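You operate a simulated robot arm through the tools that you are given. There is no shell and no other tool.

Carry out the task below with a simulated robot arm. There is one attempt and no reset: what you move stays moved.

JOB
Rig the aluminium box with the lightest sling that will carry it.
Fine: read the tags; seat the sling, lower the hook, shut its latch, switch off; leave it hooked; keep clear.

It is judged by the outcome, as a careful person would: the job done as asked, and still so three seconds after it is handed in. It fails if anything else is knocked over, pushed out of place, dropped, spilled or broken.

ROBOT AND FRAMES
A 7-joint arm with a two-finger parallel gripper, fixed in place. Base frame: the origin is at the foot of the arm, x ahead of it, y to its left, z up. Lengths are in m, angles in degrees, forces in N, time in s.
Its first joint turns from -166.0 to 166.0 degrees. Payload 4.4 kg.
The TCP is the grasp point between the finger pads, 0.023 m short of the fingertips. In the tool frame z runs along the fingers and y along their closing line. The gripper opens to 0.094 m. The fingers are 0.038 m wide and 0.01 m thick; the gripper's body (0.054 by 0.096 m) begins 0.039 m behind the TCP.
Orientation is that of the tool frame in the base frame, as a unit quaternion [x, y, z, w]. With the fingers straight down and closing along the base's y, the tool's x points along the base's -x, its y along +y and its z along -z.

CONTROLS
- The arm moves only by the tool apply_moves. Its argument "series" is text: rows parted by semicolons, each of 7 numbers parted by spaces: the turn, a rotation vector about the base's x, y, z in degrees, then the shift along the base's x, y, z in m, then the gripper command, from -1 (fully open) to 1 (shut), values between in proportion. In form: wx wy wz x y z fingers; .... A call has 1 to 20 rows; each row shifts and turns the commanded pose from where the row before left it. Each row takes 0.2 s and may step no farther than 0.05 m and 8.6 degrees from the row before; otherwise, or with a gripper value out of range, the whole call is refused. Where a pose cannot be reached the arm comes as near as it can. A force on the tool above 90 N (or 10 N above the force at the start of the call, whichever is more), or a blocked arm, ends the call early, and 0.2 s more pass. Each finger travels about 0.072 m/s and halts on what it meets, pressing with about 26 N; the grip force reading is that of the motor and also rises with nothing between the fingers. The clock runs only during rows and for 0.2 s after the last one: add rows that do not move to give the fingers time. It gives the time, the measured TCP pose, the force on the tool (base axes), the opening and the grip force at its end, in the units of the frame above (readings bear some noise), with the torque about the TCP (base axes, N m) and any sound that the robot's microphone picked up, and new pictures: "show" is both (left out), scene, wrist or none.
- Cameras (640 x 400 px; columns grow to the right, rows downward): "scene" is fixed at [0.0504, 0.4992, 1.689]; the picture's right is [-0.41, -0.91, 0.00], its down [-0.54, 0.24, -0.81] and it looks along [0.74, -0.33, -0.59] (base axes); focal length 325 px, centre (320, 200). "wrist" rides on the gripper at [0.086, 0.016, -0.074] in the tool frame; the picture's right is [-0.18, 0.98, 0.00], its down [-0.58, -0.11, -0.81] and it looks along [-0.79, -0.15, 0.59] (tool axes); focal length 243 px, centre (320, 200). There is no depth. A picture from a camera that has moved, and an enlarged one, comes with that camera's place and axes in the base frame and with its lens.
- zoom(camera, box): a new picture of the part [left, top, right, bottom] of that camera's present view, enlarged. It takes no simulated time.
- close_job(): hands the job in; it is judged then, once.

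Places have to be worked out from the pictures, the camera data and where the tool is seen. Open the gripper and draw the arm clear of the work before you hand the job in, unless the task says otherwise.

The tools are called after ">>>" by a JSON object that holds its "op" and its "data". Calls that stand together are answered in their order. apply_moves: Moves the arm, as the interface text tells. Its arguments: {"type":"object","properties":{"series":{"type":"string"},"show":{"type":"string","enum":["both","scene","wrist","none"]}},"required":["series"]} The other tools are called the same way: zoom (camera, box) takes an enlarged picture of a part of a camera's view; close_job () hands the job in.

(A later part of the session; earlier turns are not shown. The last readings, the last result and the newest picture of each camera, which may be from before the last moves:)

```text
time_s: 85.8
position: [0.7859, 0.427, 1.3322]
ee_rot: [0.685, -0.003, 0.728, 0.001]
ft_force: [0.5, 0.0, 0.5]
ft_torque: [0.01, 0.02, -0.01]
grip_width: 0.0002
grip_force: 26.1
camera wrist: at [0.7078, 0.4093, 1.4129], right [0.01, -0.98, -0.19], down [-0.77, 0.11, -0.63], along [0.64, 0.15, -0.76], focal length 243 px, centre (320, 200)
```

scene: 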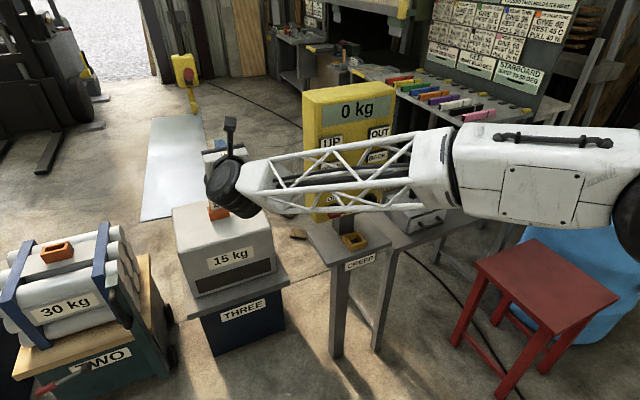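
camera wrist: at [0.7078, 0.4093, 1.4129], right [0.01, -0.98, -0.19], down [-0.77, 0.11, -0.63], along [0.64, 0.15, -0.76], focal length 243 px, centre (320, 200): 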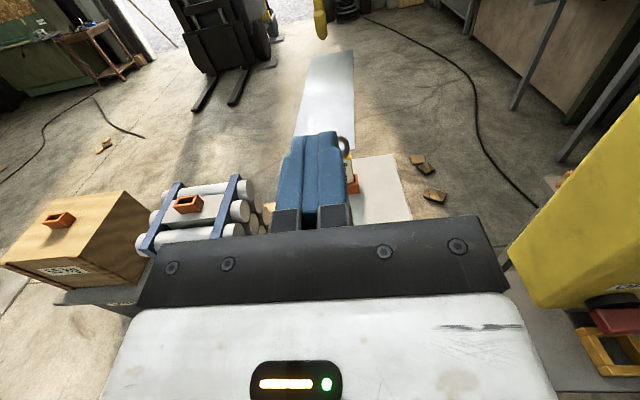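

I shift left and yaw to the right by 30° to see the hook and ring from the side, clear of the fingers.

>>> {"op": "apply_moves", "data": {"series": "0 0 -7.5 0.01 0.045 0 1;0 0 -7.5 0.01 0.045 0 1;0 0 -7.5 0.01 0.045 0 1;0 0 -7.5 0.01 0.045 0.01 1;0 0 -7.5 0.01 0.045 0.01 1;0 0 -7.5 0.01 0.045 0.01 1;-3 -3 0 0 0 0 1;0 0 0 0 0 0 1", "show": "both"}}

```text
time_s: 87.6
position: [0.8435, 0.6957, 1.3606]
ee_rot: [0.607, -0.255, 0.695, 0.289]
ft_force: [0.1, 0.0, -0.6]
ft_torque: [0.04, 0.02, -0.01]
grip_width: 0.0
grip_force: 25.4
camera wrist: at [0.7724, 0.7449, 1.4364], right [-0.68, -0.71, -0.19], down [-0.43, 0.59, -0.68], along [0.59, -0.39, -0.71], focal length 243 px, centre (320, 200)
```

scene: 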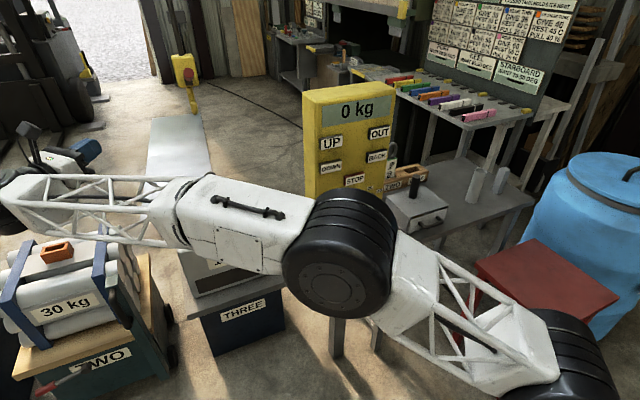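
wrist: 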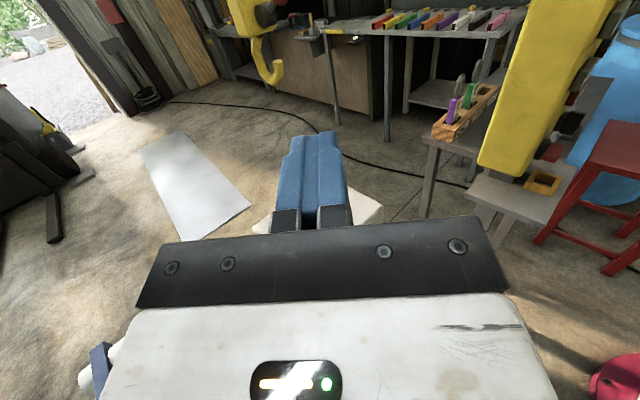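

The hook's J-shape is visible from the side, with its mouth toward the robot. The ring is hidden behind the fingers, so I yaw a little to uncover it.

>>> {"op": "apply_moves", "data": {"series": "0 0 7.5 0 0 0 1;0 0 7.5 0 0 0 1;0 0 5 0 0 0 1;0 0 0 0 0 0 1", "show": "wrist"}}

>>> {"op": "zoom", "data": {"camera": "wrist", "box": [260, 0, 460, 240]}}

```text
time_s: 88.6
position: [0.843, 0.6953, 1.3598]
ee_rot: [0.643, -0.146, 0.734, 0.164]
ft_force: [0.7, 0.0, 0.6]
ft_torque: [-0.02, 0.05, -0.05]
grip_width: 0.0
grip_force: 25.8
camera wrist: at [0.7605, 0.7168, 1.4355], right [-0.4, -0.9, -0.19], down [-0.61, 0.41, -0.68], along [0.69, -0.16, -0.71], focal length 243 px, centre (320, 200)
```

wrist: 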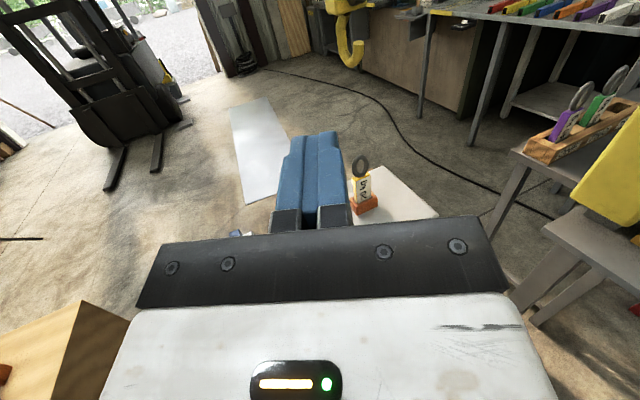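

```text
1.67 times, centred on (360, 120) of wrist
camera zoom: at [0.7605, 0.7168, 1.4355], right [-0.4, -0.9, -0.19], down [-0.61, 0.41, -0.68], along [0.69, -0.16, -0.71], focal length 404 px, centre (253, 333)
```

zoom: 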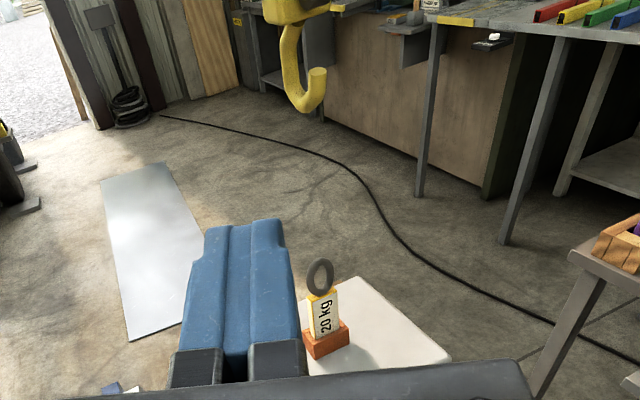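

>>> {"op": "zoom", "data": {"camera": "wrist", "box": [310, 0, 400, 80]}}

>>> {"op": "zoom", "data": {"camera": "wrist", "box": [320, 140, 420, 225]}}

```text
5.00 times, centred on (355, 40) of wrist
camera zoom: at [0.7605, 0.7168, 1.4355], right [-0.4, -0.9, -0.19], down [-0.61, 0.41, -0.68], along [0.69, -0.16, -0.71], focal length 1213 px, centre (145, 1000)
```

zoom: 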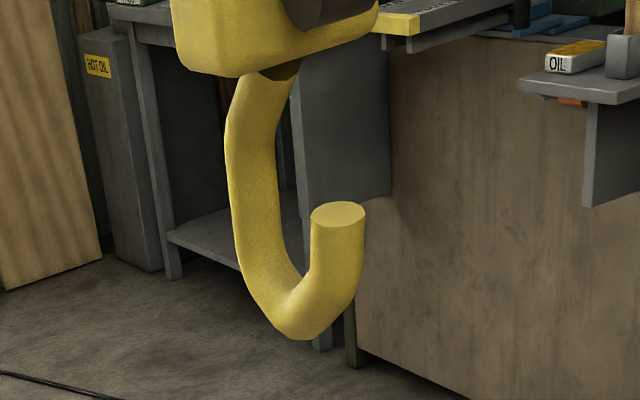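

```text
4.71 times, centred on (370, 182) of wrist
camera zoom: at [0.7605, 0.7168, 1.4355], right [-0.4, -0.9, -0.19], down [-0.61, 0.41, -0.68], along [0.69, -0.16, -0.71], focal length 1142 px, centre (85, 282)
```

zoom: 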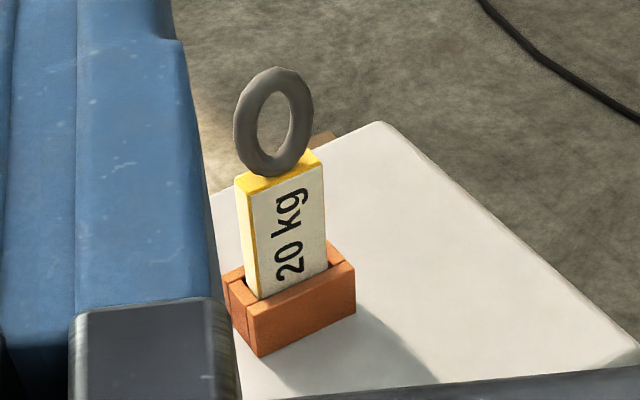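

From this side view: bowl bottom at x≈1.297, z≈1.236; tip at x≈1.256, z≈1.29; shank at x≈1.327. The ring is at x≈1.297, so the hook is straight above it. I tilt the camera up to see the block and its latch.

>>> {"op": "apply_moves", "data": {"series": "-1.8 -7.8 0 0 0 0 1;-1.3 -5.5 0 0 0 0 1;0 0 0 0 0 0 1", "show": "wrist"}}

>>> {"op": "zoom", "data": {"camera": "wrist", "box": [300, 0, 420, 130]}}

```text
time_s: 89.4
position: [0.8424, 0.6953, 1.3593]
ee_rot: [0.549, -0.144, 0.807, 0.164]
ft_force: [-0.1, 0.1, 0.4]
ft_torque: [0.0, 0.0, -0.02]
grip_width: 0.0002
grip_force: 26.3
camera wrist: at [0.7452, 0.7201, 1.4122], right [-0.35, -0.91, -0.22], down [-0.43, 0.37, -0.82], along [0.83, -0.19, -0.52], focal length 243 px, centre (320, 200)
```

wrist: 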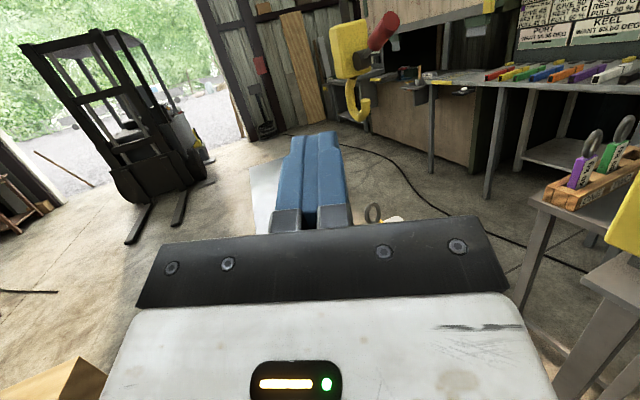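

```text
3.08 times, centred on (360, 65) of wrist
camera zoom: at [0.7452, 0.7201, 1.4122], right [-0.35, -0.91, -0.22], down [-0.43, 0.37, -0.82], along [0.83, -0.19, -0.52], focal length 746 px, centre (197, 615)
```

zoom: 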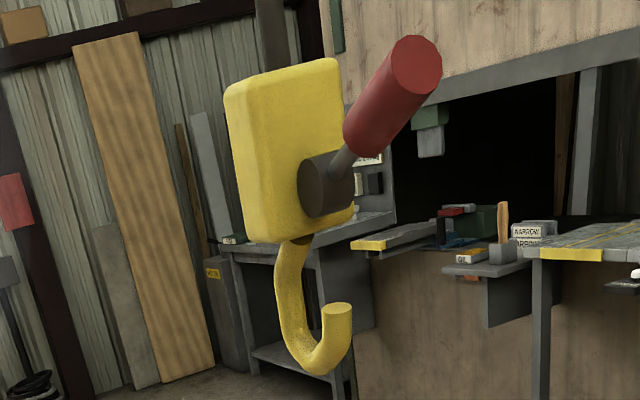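

Now it is clear: the handle's hub sits right above the hook tip, so swinging the red handle down closes the mouth. The bowl is directly above the ring, so I need to know what OUT/BACK does to get the tip through the ring. I go back to the panel, in front of OUT.

>>> {"op": "apply_moves", "data": {"series": "0.96 6.2 3.56 -0.023 -0.039 -0.005 1;0.96 6.2 3.56 -0.023 -0.039 -0.005 1;0.96 6.2 3.56 -0.023 -0.039 -0.005 1;0.96 6.2 3.56 -0.023 -0.039 -0.005 1;0.96 6.2 3.56 -0.023 -0.039 -0.005 1;0.96 6.2 3.56 -0.023 -0.039 -0.005 1;0.96 6.2 3.56 -0.023 -0.039 -0.005 1;0 0 0 -0.023 -0.044 0 1;0 0 0 -0.01 -0.048 0 1;0 0 0 0 -0.049 -0.005 1;0 0 0 0 -0.049 -0.005 1;0 0 0 0 -0.049 -0.005 1;0 0 0 0 -0.049 -0.005 1;0 0 0 0 -0.049 -0.005 1;0 0 0 0 -0.049 0 1;0 0 0 0 -0.049 0 1;0 0 0 0 -0.012 0 1;0 0 0 0 0 0 1", "show": "both"}}

```text
time_s: 93.2
position: [0.6481, -0.0248, 1.299]
ee_rot: [0.832, 0.0, 0.555, -0.001]
ft_force: [0.2, -0.1, 0.6]
ft_torque: [-0.01, 0.05, 0.02]
grip_width: 0.0
grip_force: 25.8
camera wrist: at [0.6123, -0.0428, 1.4063], right [-0.07, -0.98, -0.17], down [-0.97, 0.11, -0.23], along [0.24, 0.15, -0.96], focal length 243 px, centre (320, 200)
```

scene: 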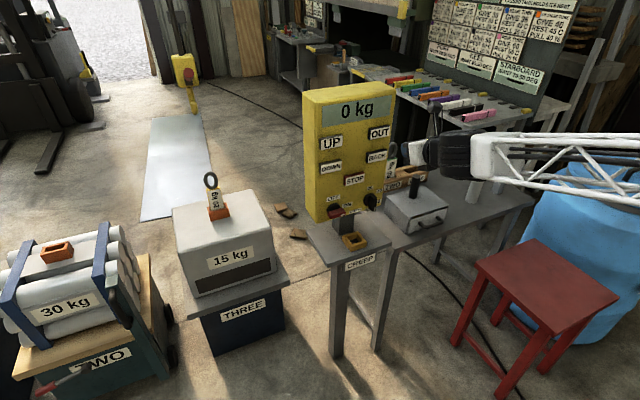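
wrist: 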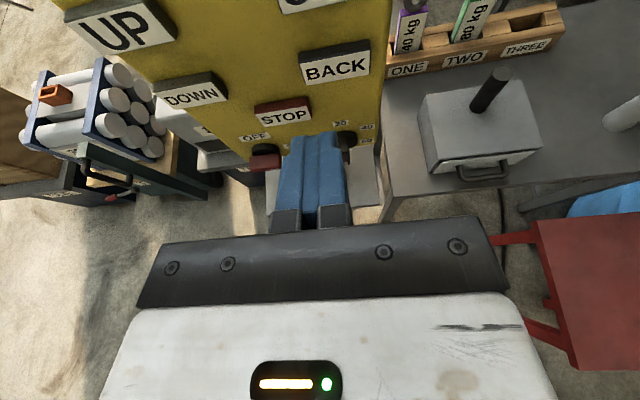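

OUT's location is confirmed at about y≈−0.035, z≈1.28. I press OUT briefly and then STOP, with the hook high and clear, to learn which way it travels.

>>> {"op": "apply_moves", "data": {"series": "0 0 0 0.045 -0.004 -0.003 1;0 0 0 0.045 -0.004 -0.004 1;0 0 0 0.028 0 0 1;0 0 0 0.01 0 0 1;0 0 0 0.006 0 0 1;0 0 0 -0.03 0 0 1;0 0 0 0 0.025 -0.043 1;0 0 0 0 0.025 -0.043 1;0 0 0 0 0.026 -0.043 1;0 0 0 0.018 0 -0.017 1;0 0 0 0.012 0 0 1;0 0 0 0 0 0 1", "show": "scene"}}

```text
refused: row 9 steps farther than a row can; nothing moved
```

>>> {"op": "apply_moves", "data": {"series": "0 0 0 0.045 -0.004 -0.003 1;0 0 0 0.045 -0.004 -0.004 1;0 0 0 0.028 0 0 1;0 0 0 0.01 0 0 1;0 0 0 0.006 0 0 1;0 0 0 -0.03 0 0 1;0 0 0 0 0.025 -0.043 1;0 0 0 0 0.025 -0.043 1;0 0 0 0 0.025 -0.043 1;0 0 0 0.018 0 -0.017 1;0 0 0 0.012 0 0 1;0 0 0 0 0 0 1", "show": "scene"}}

```text
time_s: 95.7
position: [0.7826, 0.039, 1.1451]
ee_rot: [0.831, -0.001, 0.556, -0.001]
ft_force: [-129.2, -4.5, 9.8]
ft_torque: [0.07, -1.21, -0.15]
grip_width: 0.0002
grip_force: 26.2
heard: click, click
stopped in row 12: the force on the tool passed its limit at 438 N (the readings are from after the stop); the commanded pose is now the measured one
```

scene: 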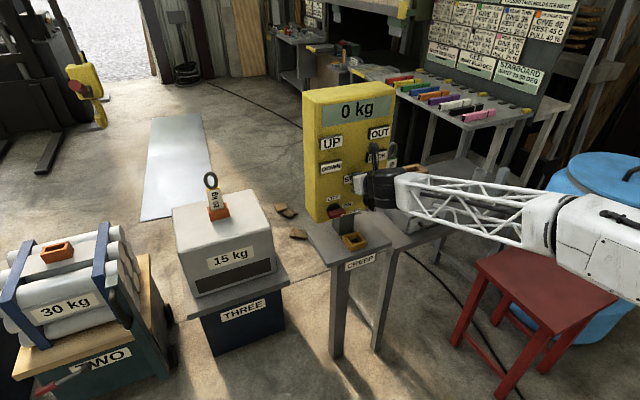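

Both clicks registered; the hook travelled sideways (+y) and is swinging on its chain. I pressed STOP harder than needed, so I back off now and let the hook settle.

>>> {"op": "apply_moves", "data": {"series": "0 0 0 -0.03 0 0 1;0 0 0 -0.02 0 0 1;0 0 0 0 0 0 1;0 0 0 0 0 0 1", "show": "scene"}}

>>> {"op": "zoom", "data": {"camera": "scene", "box": [30, 20, 210, 150]}}

>>> {"op": "zoom", "data": {"camera": "scene", "box": [290, 80, 430, 240]}}

```text
time_s: 96.7
position: [0.7355, 0.0391, 1.1449]
ee_rot: [0.832, 0.0, 0.555, -0.001]
ft_force: [0.1, -0.1, -0.1]
ft_torque: [-0.01, 0.01, 0.01]
grip_width: 0.0002
grip_force: 25.8
```

scene: 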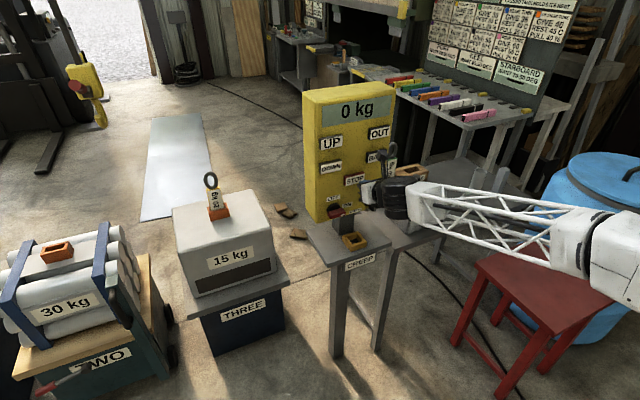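

```text
3.08 times, centred on (120, 85) of scene
camera zoom: at [0.0504, 0.4992, 1.689], right [-0.41, -0.91, 0.0], down [-0.54, 0.24, -0.81], along [0.74, -0.33, -0.59], focal length 1001 px, centre (935, 554)
```

zoom: 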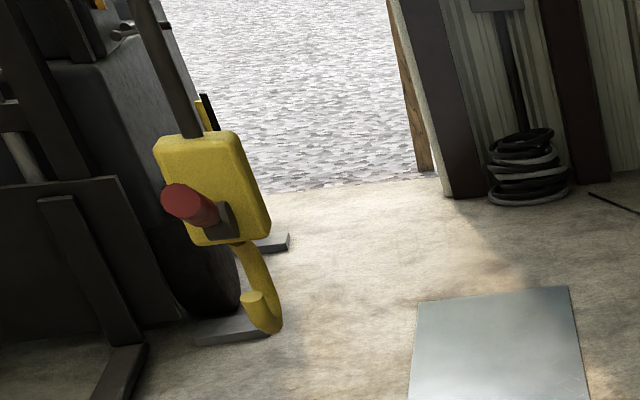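

```text
2.50 times, centred on (360, 160) of scene
camera zoom: at [0.0504, 0.4992, 1.689], right [-0.41, -0.91, 0.0], down [-0.54, 0.24, -0.81], along [0.74, -0.33, -0.59], focal length 814 px, centre (220, 300)
```

zoom: 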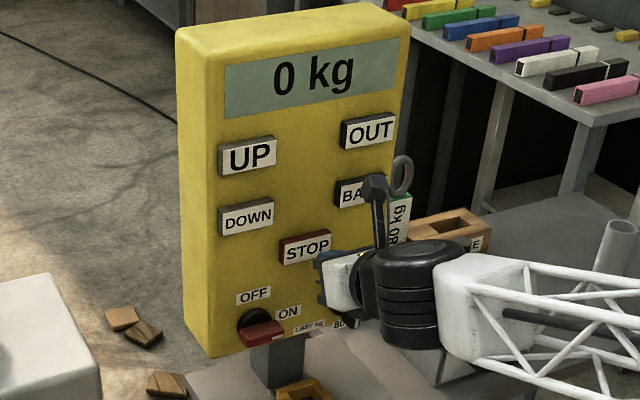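

OUT travels along +y (about 0.3 m in 1.5 s) and the hook doesn't swing noticeably. I now press BACK and wait in front of STOP, watching whether it stops by itself at its home above the box.

>>> {"op": "apply_moves", "data": {"series": "0 0 0 0 -0.035 0.034 1;0 0 0 0 -0.037 0.033 1;0 0 0 0.03 0 0.002 1;0 0 0 0.01 0 0 1;0 0 0 0.004 0 0 1;0 0 0 -0.025 0 0 1;0 0 0 0 0.037 -0.033 1;0 0 0 0 0.037 -0.033 1;0 0 0 0.005 0.002 -0.003 1", "show": "scene"}}

```text
time_s: 98.7
position: [0.7569, 0.0429, 1.1418]
ee_rot: [0.831, 0.0, 0.556, -0.001]
ft_force: [-0.1, 0.4, 0.5]
ft_torque: [-0.01, -0.02, 0.01]
grip_width: 0.0003
grip_force: 25.8
heard: click
```

scene: 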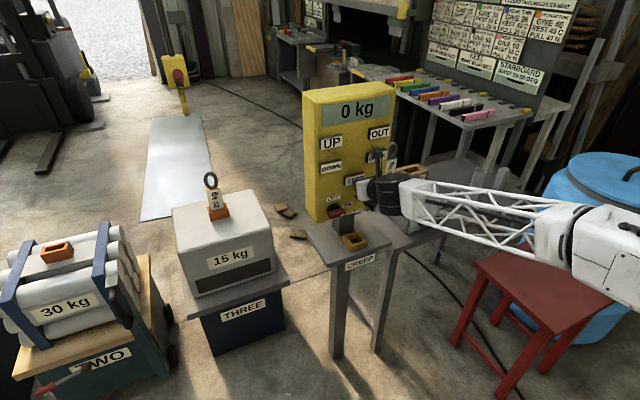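

The hook is nearly back over the box. I watch in short steps whether it stops by itself.

>>> {"op": "apply_moves", "data": {"series": "0 0 0 0 0 0 1", "show": "scene"}}

```text
time_s: 99.1
position: [0.7574, 0.0408, 1.1425]
ee_rot: [0.832, -0.001, 0.555, 0.0]
ft_force: [-0.2, -0.1, 0.1]
ft_torque: [-0.01, 0.0, -0.01]
grip_width: 0.0
grip_force: 26.4
```

scene: 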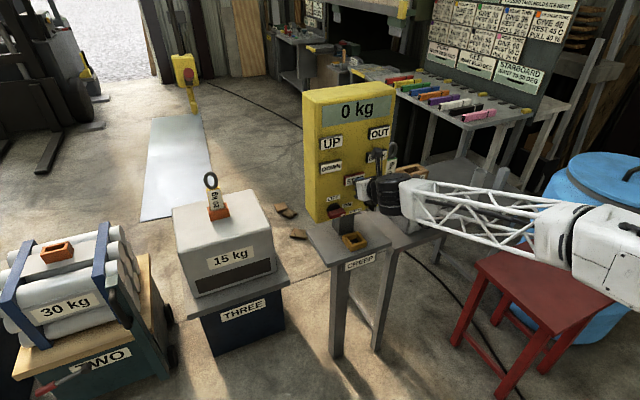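

>>> {"op": "apply_moves", "data": {"series": "0 0 0 0 0 0 1;0 0 0 0 0 0 1", "show": "scene"}}

>>> {"op": "zoom", "data": {"camera": "scene", "box": [150, 40, 250, 130]}}

```text
time_s: 99.7
position: [0.7567, 0.0423, 1.1422]
ee_rot: [0.832, 0.0, 0.556, -0.002]
ft_force: [-0.8, 0.3, -0.5]
ft_torque: [0.01, -0.01, 0.02]
grip_width: 0.0
grip_force: 26.0
```

scene: 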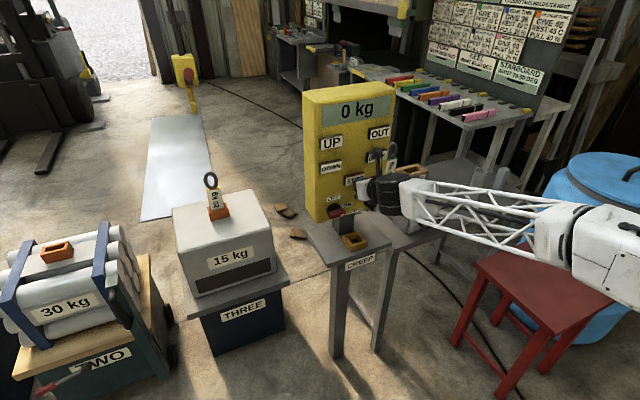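

```text
4.44 times, centred on (200, 85) of scene
camera zoom: at [0.0504, 0.4992, 1.689], right [-0.41, -0.91, 0.0], down [-0.54, 0.24, -0.81], along [0.74, -0.33, -0.59], focal length 1446 px, centre (853, 711)
```

zoom: 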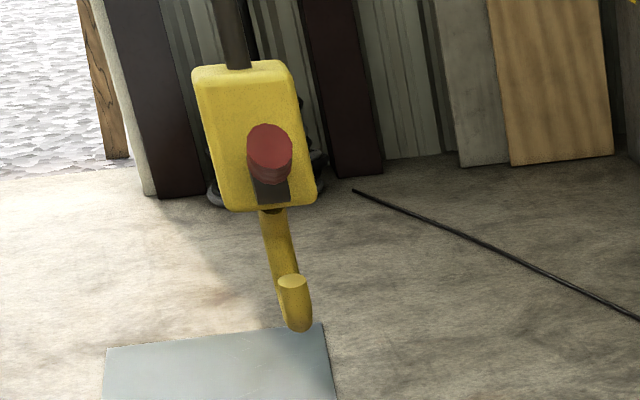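

BACK stops by itself exactly at home over the box (same pixels as before), so the hoist only moves along y and z. The ring cannot get onto the hook by those motions alone if the two collide, so I plan to handle the sling again with the camera below the gripper (good upward view and clearance to the hook). I move left of the panel and begin rolling the tool back by 180°.

>>> {"op": "apply_moves", "data": {"series": "0 0 0 -0.04 0 0.025 1;0 0 0 -0.04 0.005 0.025 1;0 0 0 -0.01 0.04 0.025 1;0 0 0 0 0.04 0.025 1;0 0 0 0 0.04 0.025 1;0 0 0 0 0.045 0.02 1;0 0 0 0 0.049 0 1;0 0 0 0 0.049 0 1;0 -6 0 0.01 0.045 0.01 1;0 -7 0 0.02 0.035 0.01 1;0 -7 0 0.02 0 0.01 1;0 0 0 0 0 0 1", "show": "none"}}

```text
time_s: 102.3
position: [0.7166, 0.3911, 1.32]
ee_rot: [0.722, 0.0, 0.692, -0.002]
ft_force: [-0.2, -1.0, -0.4]
ft_torque: [-0.01, -0.02, 0.01]
grip_width: 0.0003
grip_force: 26.3
```

The tool is level now. I roll it back by 180° about its axis.

>>> {"op": "apply_moves", "data": {"series": "-8.5 0 0.36 0 0 0 1;-8.5 0 0.36 0 0 0 1;-8.5 0 0.36 0 0 0 1;-8.5 0 0.36 0 0 0 1;-8.5 0 0.36 0 0 0 1;-8.5 0 0.36 0 0 0 1;-8.5 0 0.36 0 0 0 1;-8.5 0 0.36 0 0 0 1;-8.5 0 0.36 0 0 0 1;-8.5 0 0.36 0 0 0 1;-8.5 0 0.36 0 0 0 1;-8.5 0 0.36 0 0 0 1;-8.5 0 0.36 0 0 0 1;-8.5 0 0.36 0 0 0 1;-8.5 0 0.36 0 0 0 1;-8.5 0 0.36 0 0 0 1;-8.5 0 0.36 0 0 0 1;-8.5 0 0.36 0 0 0 1;-8.5 0 0.36 0 0 0 1;-8.5 0 0.36 0 0 0 1", "show": "both"}}

```text
time_s: 106.5
position: [0.7187, 0.3903, 1.32]
ee_rot: [0.063, 0.719, 0.059, 0.69]
ft_force: [0.2, 0.1, 0.6]
ft_torque: [-0.01, 0.02, -0.01]
grip_width: 0.0001
grip_force: 26.4
camera wrist: at [0.6411, 0.4214, 1.2402], right [0.02, 0.94, 0.35], down [-0.78, -0.21, 0.59], along [0.62, -0.28, 0.73], focal length 243 px, centre (320, 200)
```

scene: 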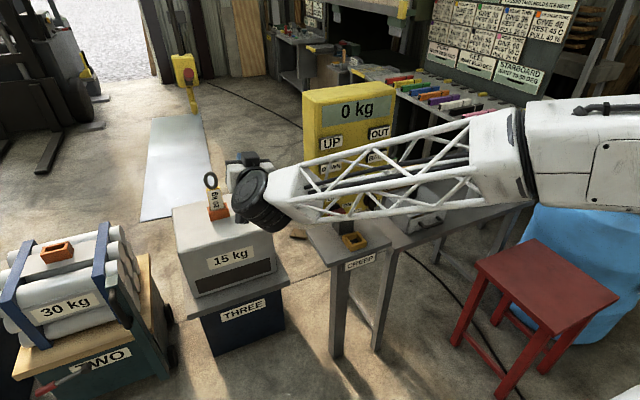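
wrist: 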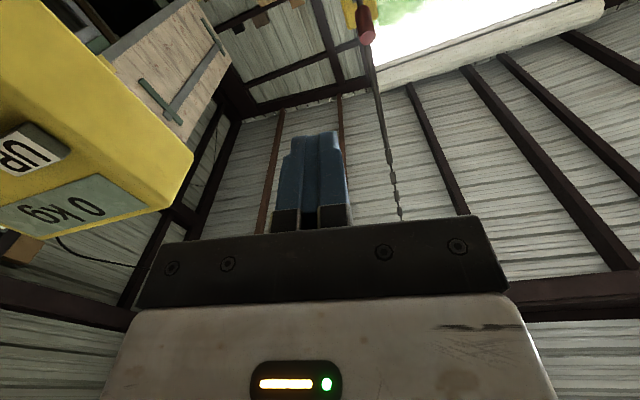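

Rolled back. I finish the roll, pitch down to about 18°, open the gripper and move out toward the sling.

>>> {"op": "apply_moves", "data": {"series": "-3.25 5.2 0.63 0.02 0.01 -0.01 0;-3.25 5.2 0.63 0.03 0.01 -0.02 -1;-3.25 5.2 0.63 0.03 0.01 -0.02 -1;0 0 0 0.035 0.01 -0.03 -1;0 0 0 0.035 0.01 -0.03 -1;0 0 0 0.035 0 -0.03 -1;0 0 0 0.035 0 -0.03 -1;0 0 0 0.035 0 -0.03 -1;0 0 0 0.035 0 -0.03 -1;0 0 0 0 0 0 -1", "show": "both"}}

```text
time_s: 108.7
position: [1.0087, 0.441, 1.0873]
ee_rot: [0.0, 0.809, 0.001, 0.588]
ft_force: [-0.6, -1.1, 0.6]
ft_torque: [0.03, 0.03, 0.0]
grip_width: 0.094
grip_force: 0.1
camera wrist: at [0.9119, 0.4568, 1.028], right [0.06, 0.98, 0.18], down [-0.59, -0.11, 0.8], along [0.81, -0.15, 0.57], focal length 243 px, centre (320, 200)
```

scene: 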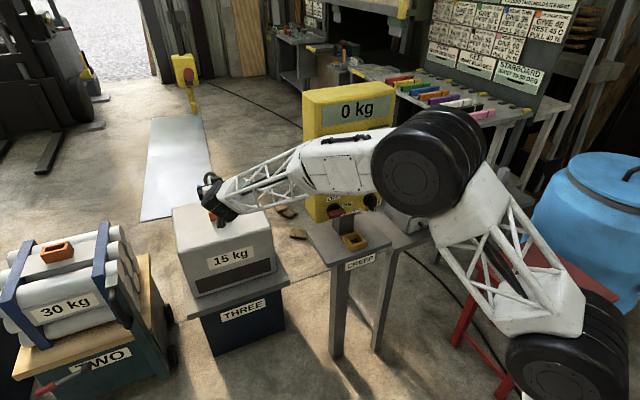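
wrist: 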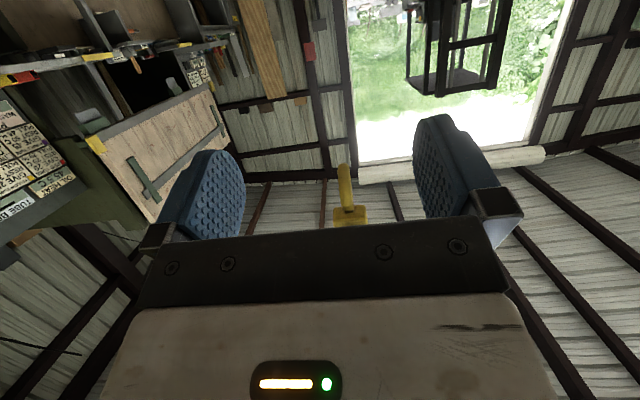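

This orientation works and shows the hook centred between the fingers. I descend toward the sling's bar, stopping short first.

>>> {"op": "apply_moves", "data": {"series": "0 0 0 0.01 0 -0.045 -1;0 0 0 0.01 0 -0.045 -1;0 0 0 0.015 0 -0.045 -1;0 0 0 0.02 0 -0.04 -1;0 0 0 0.03 0 -0.035 -1;0 0 0 0.035 0 -0.02 -1;0 0 0 0.03 0 -0.005 -1;0 0 0 0 0 0 -1", "show": "both"}}

>>> {"op": "zoom", "data": {"camera": "wrist", "box": [140, 40, 520, 250]}}

>>> {"op": "zoom", "data": {"camera": "scene", "box": [160, 140, 280, 250]}}

```text
time_s: 110.5
position: [1.1589, 0.4437, 0.8557]
ee_rot: [0.001, 0.809, 0.0, 0.588]
ft_force: [-0.1, 0.2, -0.2]
ft_torque: [-0.02, 0.01, 0.0]
grip_width: 0.0941
grip_force: 0.1
camera wrist: at [1.0615, 0.4586, 0.7964], right [0.06, 0.98, 0.18], down [-0.59, -0.11, 0.8], along [0.81, -0.15, 0.57], focal length 243 px, centre (320, 200)
```

scene: 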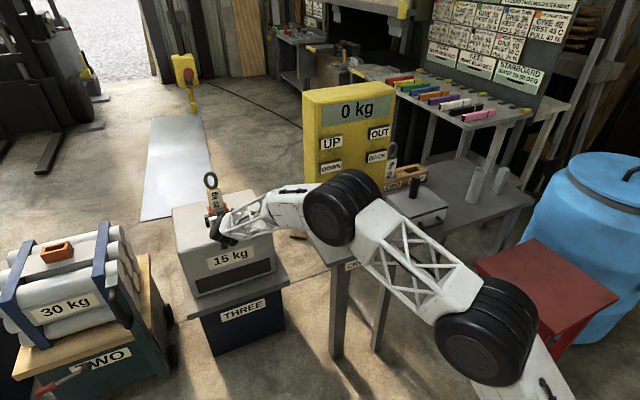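
wrist: 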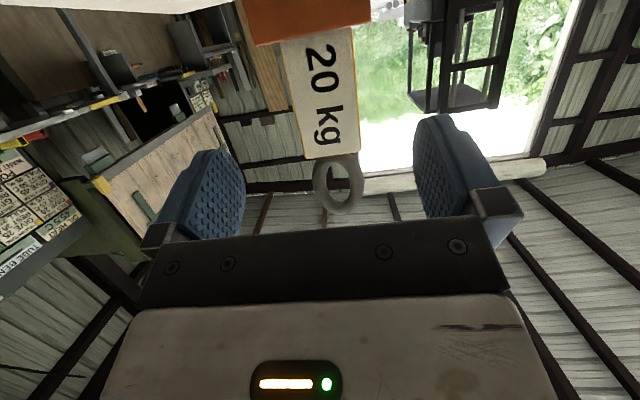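

```text
1.68 times, centred on (330, 145) of wrist
camera zoom: at [1.0615, 0.4586, 0.7964], right [0.06, 0.98, 0.18], down [-0.59, -0.11, 0.8], along [0.81, -0.15, 0.57], focal length 409 px, centre (303, 293)
```

zoom: 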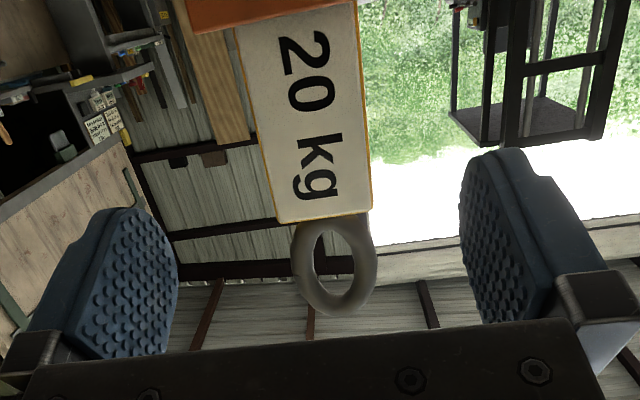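

```text
3.64 times, centred on (220, 195) of scene
camera zoom: at [0.0504, 0.4992, 1.689], right [-0.41, -0.91, 0.0], down [-0.54, 0.24, -0.81], along [0.74, -0.33, -0.59], focal length 1183 px, centre (684, 218)
```

zoom: 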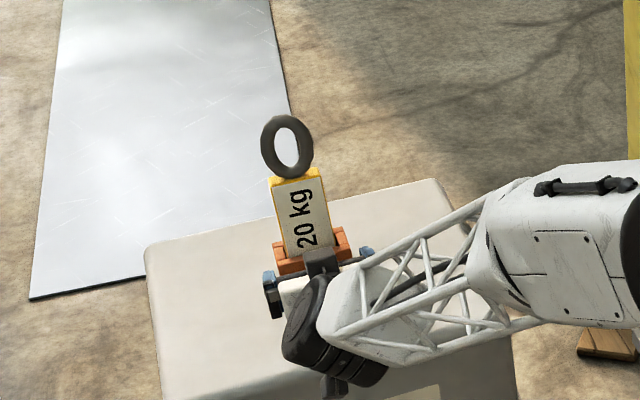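

The bar is centred between the fingers (y≈0.442). I move forward onto it.

>>> {"op": "apply_moves", "data": {"series": "0 0 0 0.04 0 0 -1;0 0 0 0.04 0 0 -1;0 0 0 0.035 0 0 -1;0 0 0 0.017 0 0 -1;0 0 0 0 0 0 -1", "show": "wrist"}}

```text
time_s: 111.7
position: [1.2912, 0.4393, 0.854]
ee_rot: [0.0, 0.809, 0.001, 0.588]
ft_force: [-0.9, 0.7, 0.0]
ft_torque: [0.0, 0.01, 0.01]
grip_width: 0.094
grip_force: 0.1
camera wrist: at [1.1938, 0.4561, 0.7947], right [0.06, 0.98, 0.18], down [-0.59, -0.11, 0.8], along [0.81, -0.15, 0.57], focal length 243 px, centre (320, 200)
```

wrist: 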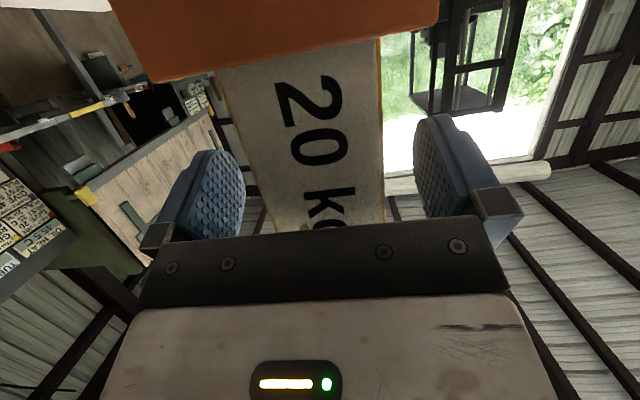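

Bar is between the pads. I close the gripper.

>>> {"op": "apply_moves", "data": {"series": "0 0 0 0 0.001 0 0.3;0 0 0 0 0 0 1;0 0 0 0 0 0 1;0 0 0 0 0 0 1", "show": "none"}}

```text
time_s: 112.7
position: [1.2902, 0.4426, 0.8532]
ee_rot: [0.0, 0.809, 0.001, 0.588]
ft_force: [3.5, -5.9, 0.2]
ft_torque: [-0.27, -0.29, -0.09]
grip_width: 0.0599
grip_force: 26.4
```

Gripped with a small side load. I ease it by 1 mm and lift straight up out of the socket.

>>> {"op": "apply_moves", "data": {"series": "0 0 0 0 -0.001 0.004 1;0 0 0 0 0 0.01 1;0 0 0 0 0 0.015 1;0 0 0 0 0 0.02 1;0 0 0 0 0 0.02 1;0 0 0 0 0 0 1", "show": "both"}}

```text
time_s: 114.1
position: [1.2896, 0.4423, 0.922]
ee_rot: [0.001, 0.809, 0.0, 0.588]
ft_force: [-0.2, -0.1, -5.2]
ft_torque: [0.01, 0.03, -0.01]
grip_width: 0.06
grip_force: 25.7
camera wrist: at [1.1933, 0.4575, 0.8627], right [0.06, 0.98, 0.18], down [-0.59, -0.11, 0.8], along [0.81, -0.15, 0.57], focal length 243 px, centre (320, 200)
```

scene: 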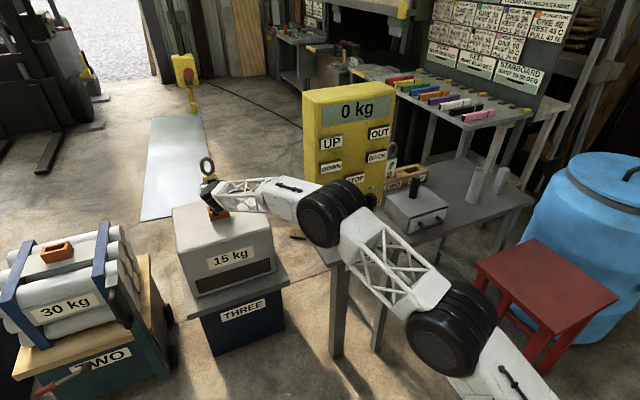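
wrist: 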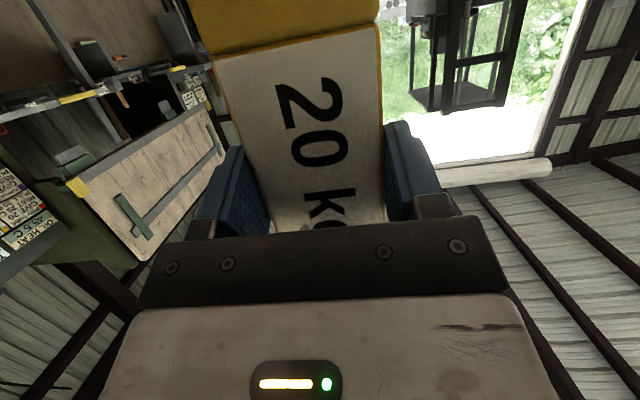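

Lifted (−5 N weight). I raise the sling straight up until the ring is about 1.5 cm below the hook, to compare them in the scene view and then feel for contact.

>>> {"op": "apply_moves", "data": {"series": "0 0 0 0 -0.0005 0.03 1;0 0 0 0 0 0.03 1;0 0 0 0 0 0.03 1;0 0 0 0 0 0.03 1;0 0 0 0 0 0.03 1;0 0 0 0 0 0.015 1;0 0 0 0 0 0 1", "show": "scene"}}

>>> {"op": "zoom", "data": {"camera": "scene", "box": [160, 50, 240, 160]}}

>>> {"op": "zoom", "data": {"camera": "scene", "box": [180, 90, 220, 130]}}

```text
time_s: 115.7
position: [1.2892, 0.4399, 1.0884]
ee_rot: [0.0, 0.809, 0.001, 0.588]
ft_force: [-0.4, 0.0, -4.6]
ft_torque: [0.03, 0.02, 0.0]
grip_width: 0.0598
grip_force: 26.2
```

scene: 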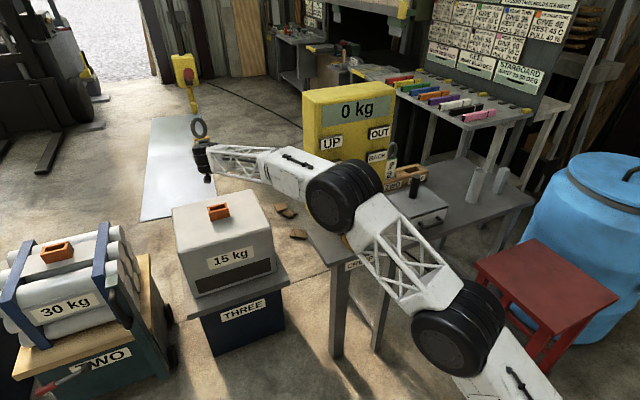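

```text
3.64 times, centred on (200, 105) of scene
camera zoom: at [0.0504, 0.4992, 1.689], right [-0.41, -0.91, 0.0], down [-0.54, 0.24, -0.81], along [0.74, -0.33, -0.59], focal length 1183 px, centre (756, 546)
```

zoom: 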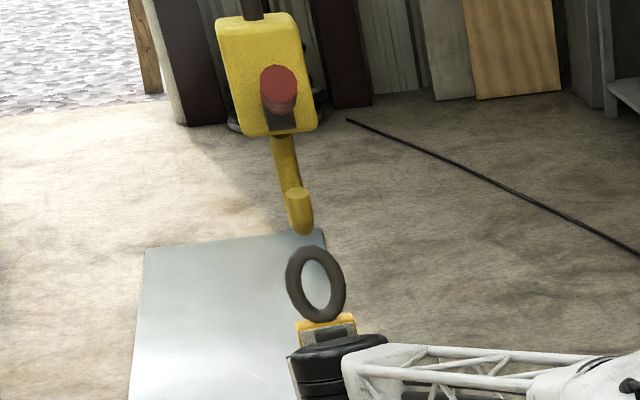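

```text
10.00 times, centred on (200, 110) of scene
camera zoom: at [0.0504, 0.4992, 1.689], right [-0.41, -0.91, 0.0], down [-0.54, 0.24, -0.81], along [0.74, -0.33, -0.59], focal length 3254 px, centre (1520, 1100)
```

zoom: 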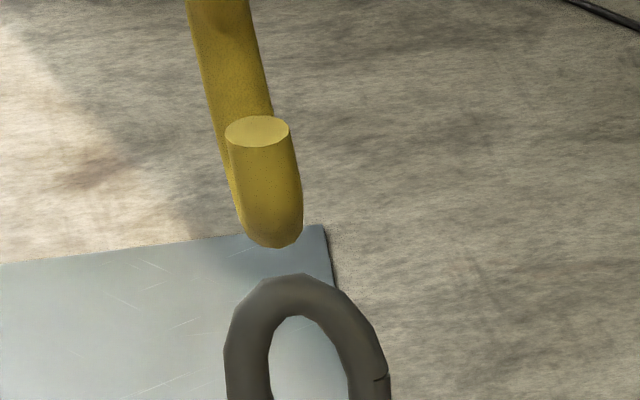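

Ring and hook are both clearly visible; the gap is ~1–1.5 cm. I raise slowly and watch the vertical force to see whether the ring and hook collide.

>>> {"op": "apply_moves", "data": {"series": "0 0 0 0 0 0.008 1;0 0 0 0 0 0 1", "show": "none"}}

>>> {"op": "apply_moves", "data": {"series": "0 0 0 0 0 0.004 1;0 0 0 0 0 0 1", "show": "none"}}

>>> {"op": "apply_moves", "data": {"series": "0 0 0 0 0 0.003 1;0 0 0 0 0 0 1", "show": "none"}}

>>> {"op": "zoom", "data": {"camera": "scene", "box": [180, 90, 220, 130]}}

```text
time_s: 116.3
position: [1.2892, 0.4402, 1.0961]
ee_rot: [0.001, 0.809, 0.0, 0.588]
ft_force: [0.1, 0.2, -4.7]
ft_torque: [0.03, 0.05, 0.01]
grip_width: 0.0595
grip_force: 25.3
```

```text
time_s: 116.9
position: [1.2907, 0.441, 1.0997]
ee_rot: [0.0, 0.809, 0.001, 0.587]
ft_force: [0.2, 0.1, -4.0]
ft_torque: [0.04, 0.02, -0.02]
grip_width: 0.0598
grip_force: 26.0
```

```text
time_s: 117.5
position: [1.2905, 0.4413, 1.1043]
ee_rot: [0.0, 0.809, 0.001, 0.588]
ft_force: [-0.2, 0.0, -4.1]
ft_torque: [0.01, 0.04, 0.01]
grip_width: 0.0598
grip_force: 26.1
```

```text
10.00 times, centred on (200, 110) of scene
camera zoom: at [0.0504, 0.4992, 1.689], right [-0.41, -0.91, 0.0], down [-0.54, 0.24, -0.81], along [0.74, -0.33, -0.59], focal length 3254 px, centre (1520, 1100)
```

zoom: 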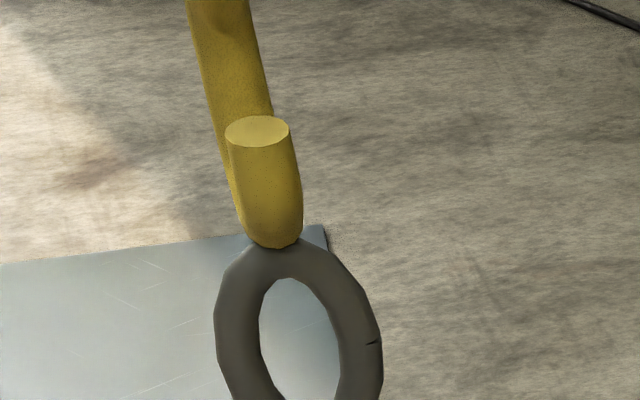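

Not touching yet by force. I continue in 3 mm steps.

>>> {"op": "apply_moves", "data": {"series": "0 0 0 0 0 0.003 1;0 0 0 0 0 0 1", "show": "none"}}

>>> {"op": "apply_moves", "data": {"series": "0 0 0 0 0 0.003 1;0 0 0 0 0 0 1", "show": "none"}}

>>> {"op": "apply_moves", "data": {"series": "0 0 0 0 0 0.003 1;0 0 0 0 0 0 1", "show": "none"}}

>>> {"op": "zoom", "data": {"camera": "scene", "box": [180, 90, 220, 130]}}

```text
time_s: 118.1
position: [1.2898, 0.4407, 1.106]
ee_rot: [0.001, 0.809, -0.001, 0.588]
ft_force: [-0.4, -0.1, -3.7]
ft_torque: [0.02, 0.04, 0.01]
grip_width: 0.0597
grip_force: 25.6
```

```text
time_s: 118.7
position: [1.2908, 0.4417, 1.1081]
ee_rot: [-0.001, 0.809, 0.001, 0.588]
ft_force: [-0.5, -0.2, -5.1]
ft_torque: [0.0, 0.02, 0.0]
grip_width: 0.06
grip_force: 25.6
```

```text
time_s: 119.3
position: [1.2898, 0.4412, 1.1118]
ee_rot: [0.0, 0.809, 0.001, 0.588]
ft_force: [0.1, -0.1, -4.6]
ft_torque: [0.02, 0.02, -0.01]
grip_width: 0.0598
grip_force: 25.6
```

```text
10.00 times, centred on (200, 110) of scene
camera zoom: at [0.0504, 0.4992, 1.689], right [-0.41, -0.91, 0.0], down [-0.54, 0.24, -0.81], along [0.74, -0.33, -0.59], focal length 3254 px, centre (1520, 1100)
```

zoom: 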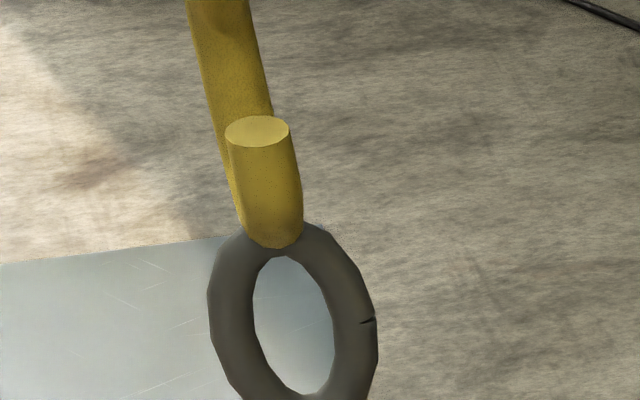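

The ring's top is visually already overlapping the hook's lower edge with no force at all. I continue a little further to be certain.

>>> {"op": "apply_moves", "data": {"series": "0 0 0 0 0 0.004 1;0 0 0 0 0 0 1", "show": "none"}}

>>> {"op": "apply_moves", "data": {"series": "0 0 0 0 0 0.004 1;0 0 0 0 0 0 1", "show": "none"}}

>>> {"op": "apply_moves", "data": {"series": "0 0 0 0 0 0.004 1;0 0 0 0 0 0 1", "show": "both"}}

>>> {"op": "zoom", "data": {"camera": "scene", "box": [180, 90, 220, 130]}}

```text
time_s: 119.9
position: [1.2894, 0.4419, 1.1156]
ee_rot: [0.0, 0.809, 0.001, 0.588]
ft_force: [-0.4, -0.2, -5.2]
ft_torque: [0.0, 0.03, 0.04]
grip_width: 0.0597
grip_force: 26.0
```

```text
time_s: 120.5
position: [1.2888, 0.4419, 1.1197]
ee_rot: [0.0, 0.809, 0.001, 0.587]
ft_force: [0.0, -0.5, -5.7]
ft_torque: [0.0, 0.01, 0.02]
grip_width: 0.0599
grip_force: 26.2
```

```text
time_s: 121.1
position: [1.2883, 0.4407, 1.1242]
ee_rot: [0.001, 0.81, 0.0, 0.587]
ft_force: [0.1, 0.1, -5.1]
ft_torque: [0.0, 0.04, -0.02]
grip_width: 0.0598
grip_force: 25.6
camera wrist: at [1.1923, 0.4565, 1.0642], right [0.06, 0.98, 0.18], down [-0.59, -0.11, 0.8], along [0.81, -0.15, 0.57], focal length 243 px, centre (320, 200)
```

scene: 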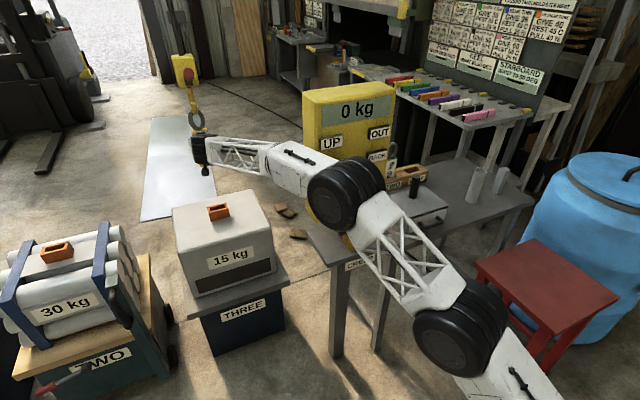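
wrist: 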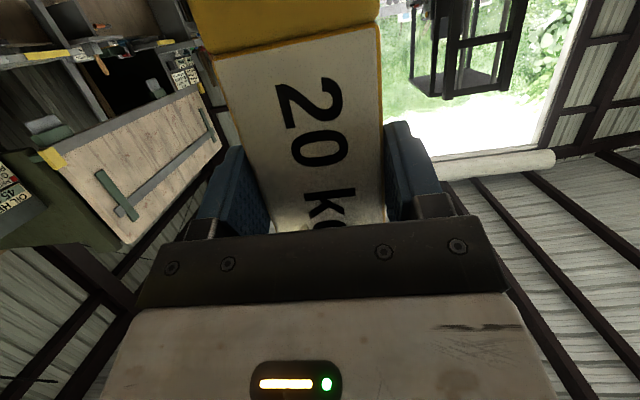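

```text
10.00 times, centred on (200, 110) of scene
camera zoom: at [0.0504, 0.4992, 1.689], right [-0.41, -0.91, 0.0], down [-0.54, 0.24, -0.81], along [0.74, -0.33, -0.59], focal length 3254 px, centre (1520, 1100)
```

zoom: 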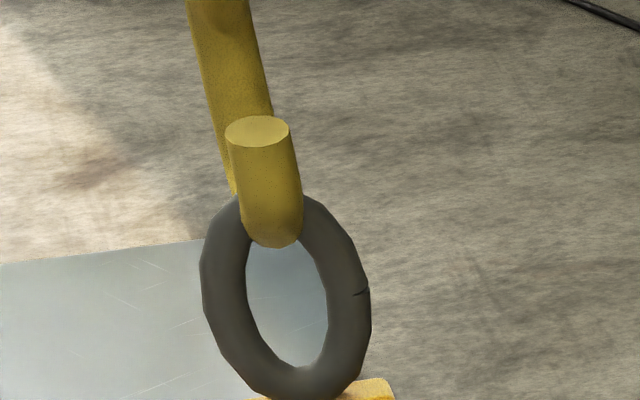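

The ring passed fully into the hook's throat with no force: sling and hook do not collide, so lowering the hook straight down onto the seated sling works. I now lower the sling straight back down into the socket, slowly near the top of the socket.

>>> {"op": "apply_moves", "data": {"series": "0 0 0 0 0.0005 -0.03 1;0 0 0 0 0 -0.03 1;0 0 0 0 0 -0.03 1;0 0 0 0 0 -0.03 1;0 0 0 0 0 -0.03 1;0 0 0 0 0 -0.03 1;0 0 0 0 0 -0.014 1;0 0 0 0 0 0 1", "show": "none"}}

>>> {"op": "zoom", "data": {"camera": "scene", "box": [195, 180, 245, 225]}}

>>> {"op": "zoom", "data": {"camera": "wrist", "box": [180, 0, 420, 120]}}

```text
time_s: 122.9
position: [1.2893, 0.4412, 0.9278]
ee_rot: [0.0, 0.809, 0.001, 0.588]
ft_force: [0.5, 0.5, -6.3]
ft_torque: [0.0, 0.05, -0.03]
grip_width: 0.0599
grip_force: 26.5
```

```text
8.89 times, centred on (220, 202) of scene
camera zoom: at [0.0504, 0.4992, 1.689], right [-0.41, -0.91, 0.0], down [-0.54, 0.24, -0.81], along [0.74, -0.33, -0.59], focal length 2893 px, centre (1209, 178)
```

zoom: 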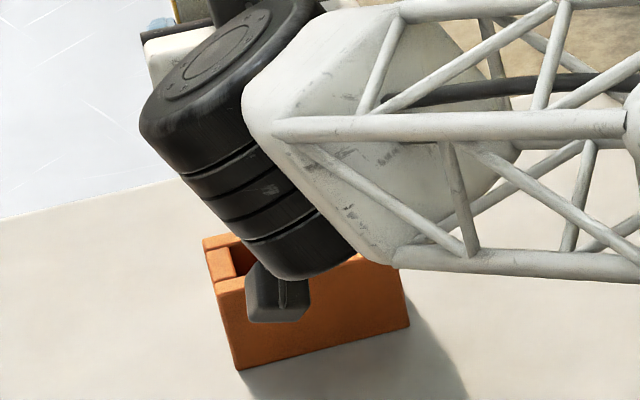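

```text
2.67 times, centred on (300, 60) of wrist
camera zoom: at [1.1924, 0.4562, 0.8691], right [0.06, 0.98, 0.18], down [-0.59, -0.11, 0.8], along [0.81, -0.15, 0.57], focal length 647 px, centre (373, 573)
```

zoom: 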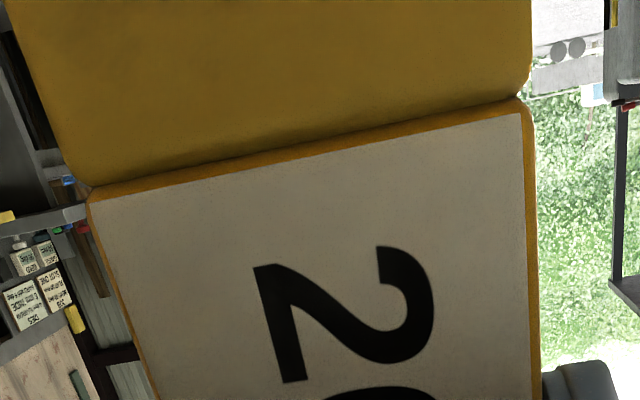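

I lower in small steps with force checks.

>>> {"op": "apply_moves", "data": {"series": "0 0 0 0 0 -0.005 1;0 0 0 0 0 -0.005 1;0 0 0 0 0 -0.004 1;0 0 0 0 0 0 1", "show": "none"}}

>>> {"op": "apply_moves", "data": {"series": "0 0 0 0 0 -0.004 1;0 0 0 0 0 -0.003 1;0 0 0 0 0 0 1", "show": "none"}}

>>> {"op": "apply_moves", "data": {"series": "0 0 0 0 0 -0.004 1;0 0 0 0 0 -0.004 1;0 0 0 0 0 0 1", "show": "none"}}

```text
time_s: 123.9
position: [1.2902, 0.4411, 0.9169]
ee_rot: [-0.001, 0.809, 0.001, 0.588]
ft_force: [-0.2, 0.1, -4.0]
ft_torque: [0.02, 0.07, 0.0]
grip_width: 0.06
grip_force: 26.2
```

```text
time_s: 124.7
position: [1.2897, 0.4429, 0.9087]
ee_rot: [0.0, 0.809, 0.001, 0.588]
ft_force: [0.0, -0.5, -5.7]
ft_torque: [0.0, 0.1, 0.03]
grip_width: 0.06
grip_force: 26.0
```

```text
time_s: 125.5
position: [1.2901, 0.4415, 0.9017]
ee_rot: [0.0, 0.809, 0.001, 0.587]
ft_force: [0.1, -0.3, -5.2]
ft_torque: [0.02, 0.03, 0.0]
grip_width: 0.06
grip_force: 25.8
```

No contact; the bar's end is entering the socket. I continue.

>>> {"op": "apply_moves", "data": {"series": "0 0 0 0 0 -0.005 1;0 0 0 0 0 -0.005 1;0 0 0 0 0 0 1", "show": "none"}}

>>> {"op": "apply_moves", "data": {"series": "0 0 0 0 0 -0.006 1;0 0 0 0 0 -0.006 1;0 0 0 0 0 -0.006 1;0 0 0 0 0 0 1", "show": "none"}}

>>> {"op": "apply_moves", "data": {"series": "0 0 0 0 0 -0.006 1;0 0 0 0 0 -0.006 1;0 0 0 0 0 0 1", "show": "none"}}

```text
time_s: 126.3
position: [1.2896, 0.4413, 0.8907]
ee_rot: [0.0, 0.809, 0.001, 0.587]
ft_force: [-0.3, 0.2, -4.7]
ft_torque: [0.0, 0.04, -0.02]
grip_width: 0.0598
grip_force: 26.7
```

```text
time_s: 127.3
position: [1.2907, 0.4404, 0.8737]
ee_rot: [0.001, 0.808, 0.0, 0.589]
ft_force: [0.5, 0.0, -4.5]
ft_torque: [0.01, 0.05, -0.03]
grip_width: 0.0597
grip_force: 26.0
```

```text
time_s: 128.1
position: [1.2899, 0.4415, 0.8621]
ee_rot: [-0.001, 0.809, 0.002, 0.588]
ft_force: [0.3, -0.6, -5.1]
ft_torque: [0.02, 0.03, 0.01]
grip_width: 0.0601
grip_force: 25.8
```

Nearly down. I lower the last millimetres until the force shows it resting.

>>> {"op": "apply_moves", "data": {"series": "0 0 0 0 0 -0.004 1;0 0 0 0 0 -0.003 1;0 0 0 0 0 0 1", "show": "none"}}

>>> {"op": "apply_moves", "data": {"series": "0 0 0 0 0 -0.002 1;0 0 0 0 0 0 1", "show": "none"}}

```text
time_s: 128.9
position: [1.291, 0.4423, 0.8547]
ee_rot: [0.0, 0.809, 0.001, 0.588]
ft_force: [-0.1, 0.9, -5.5]
ft_torque: [0.01, 0.02, -0.01]
grip_width: 0.06
grip_force: 25.2
```

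```text
time_s: 129.5
position: [1.2905, 0.4415, 0.8539]
ee_rot: [0.0, 0.808, 0.001, 0.589]
ft_force: [0.1, 0.5, -1.9]
ft_torque: [-0.08, 0.03, -0.03]
grip_width: 0.06
grip_force: 25.5
```

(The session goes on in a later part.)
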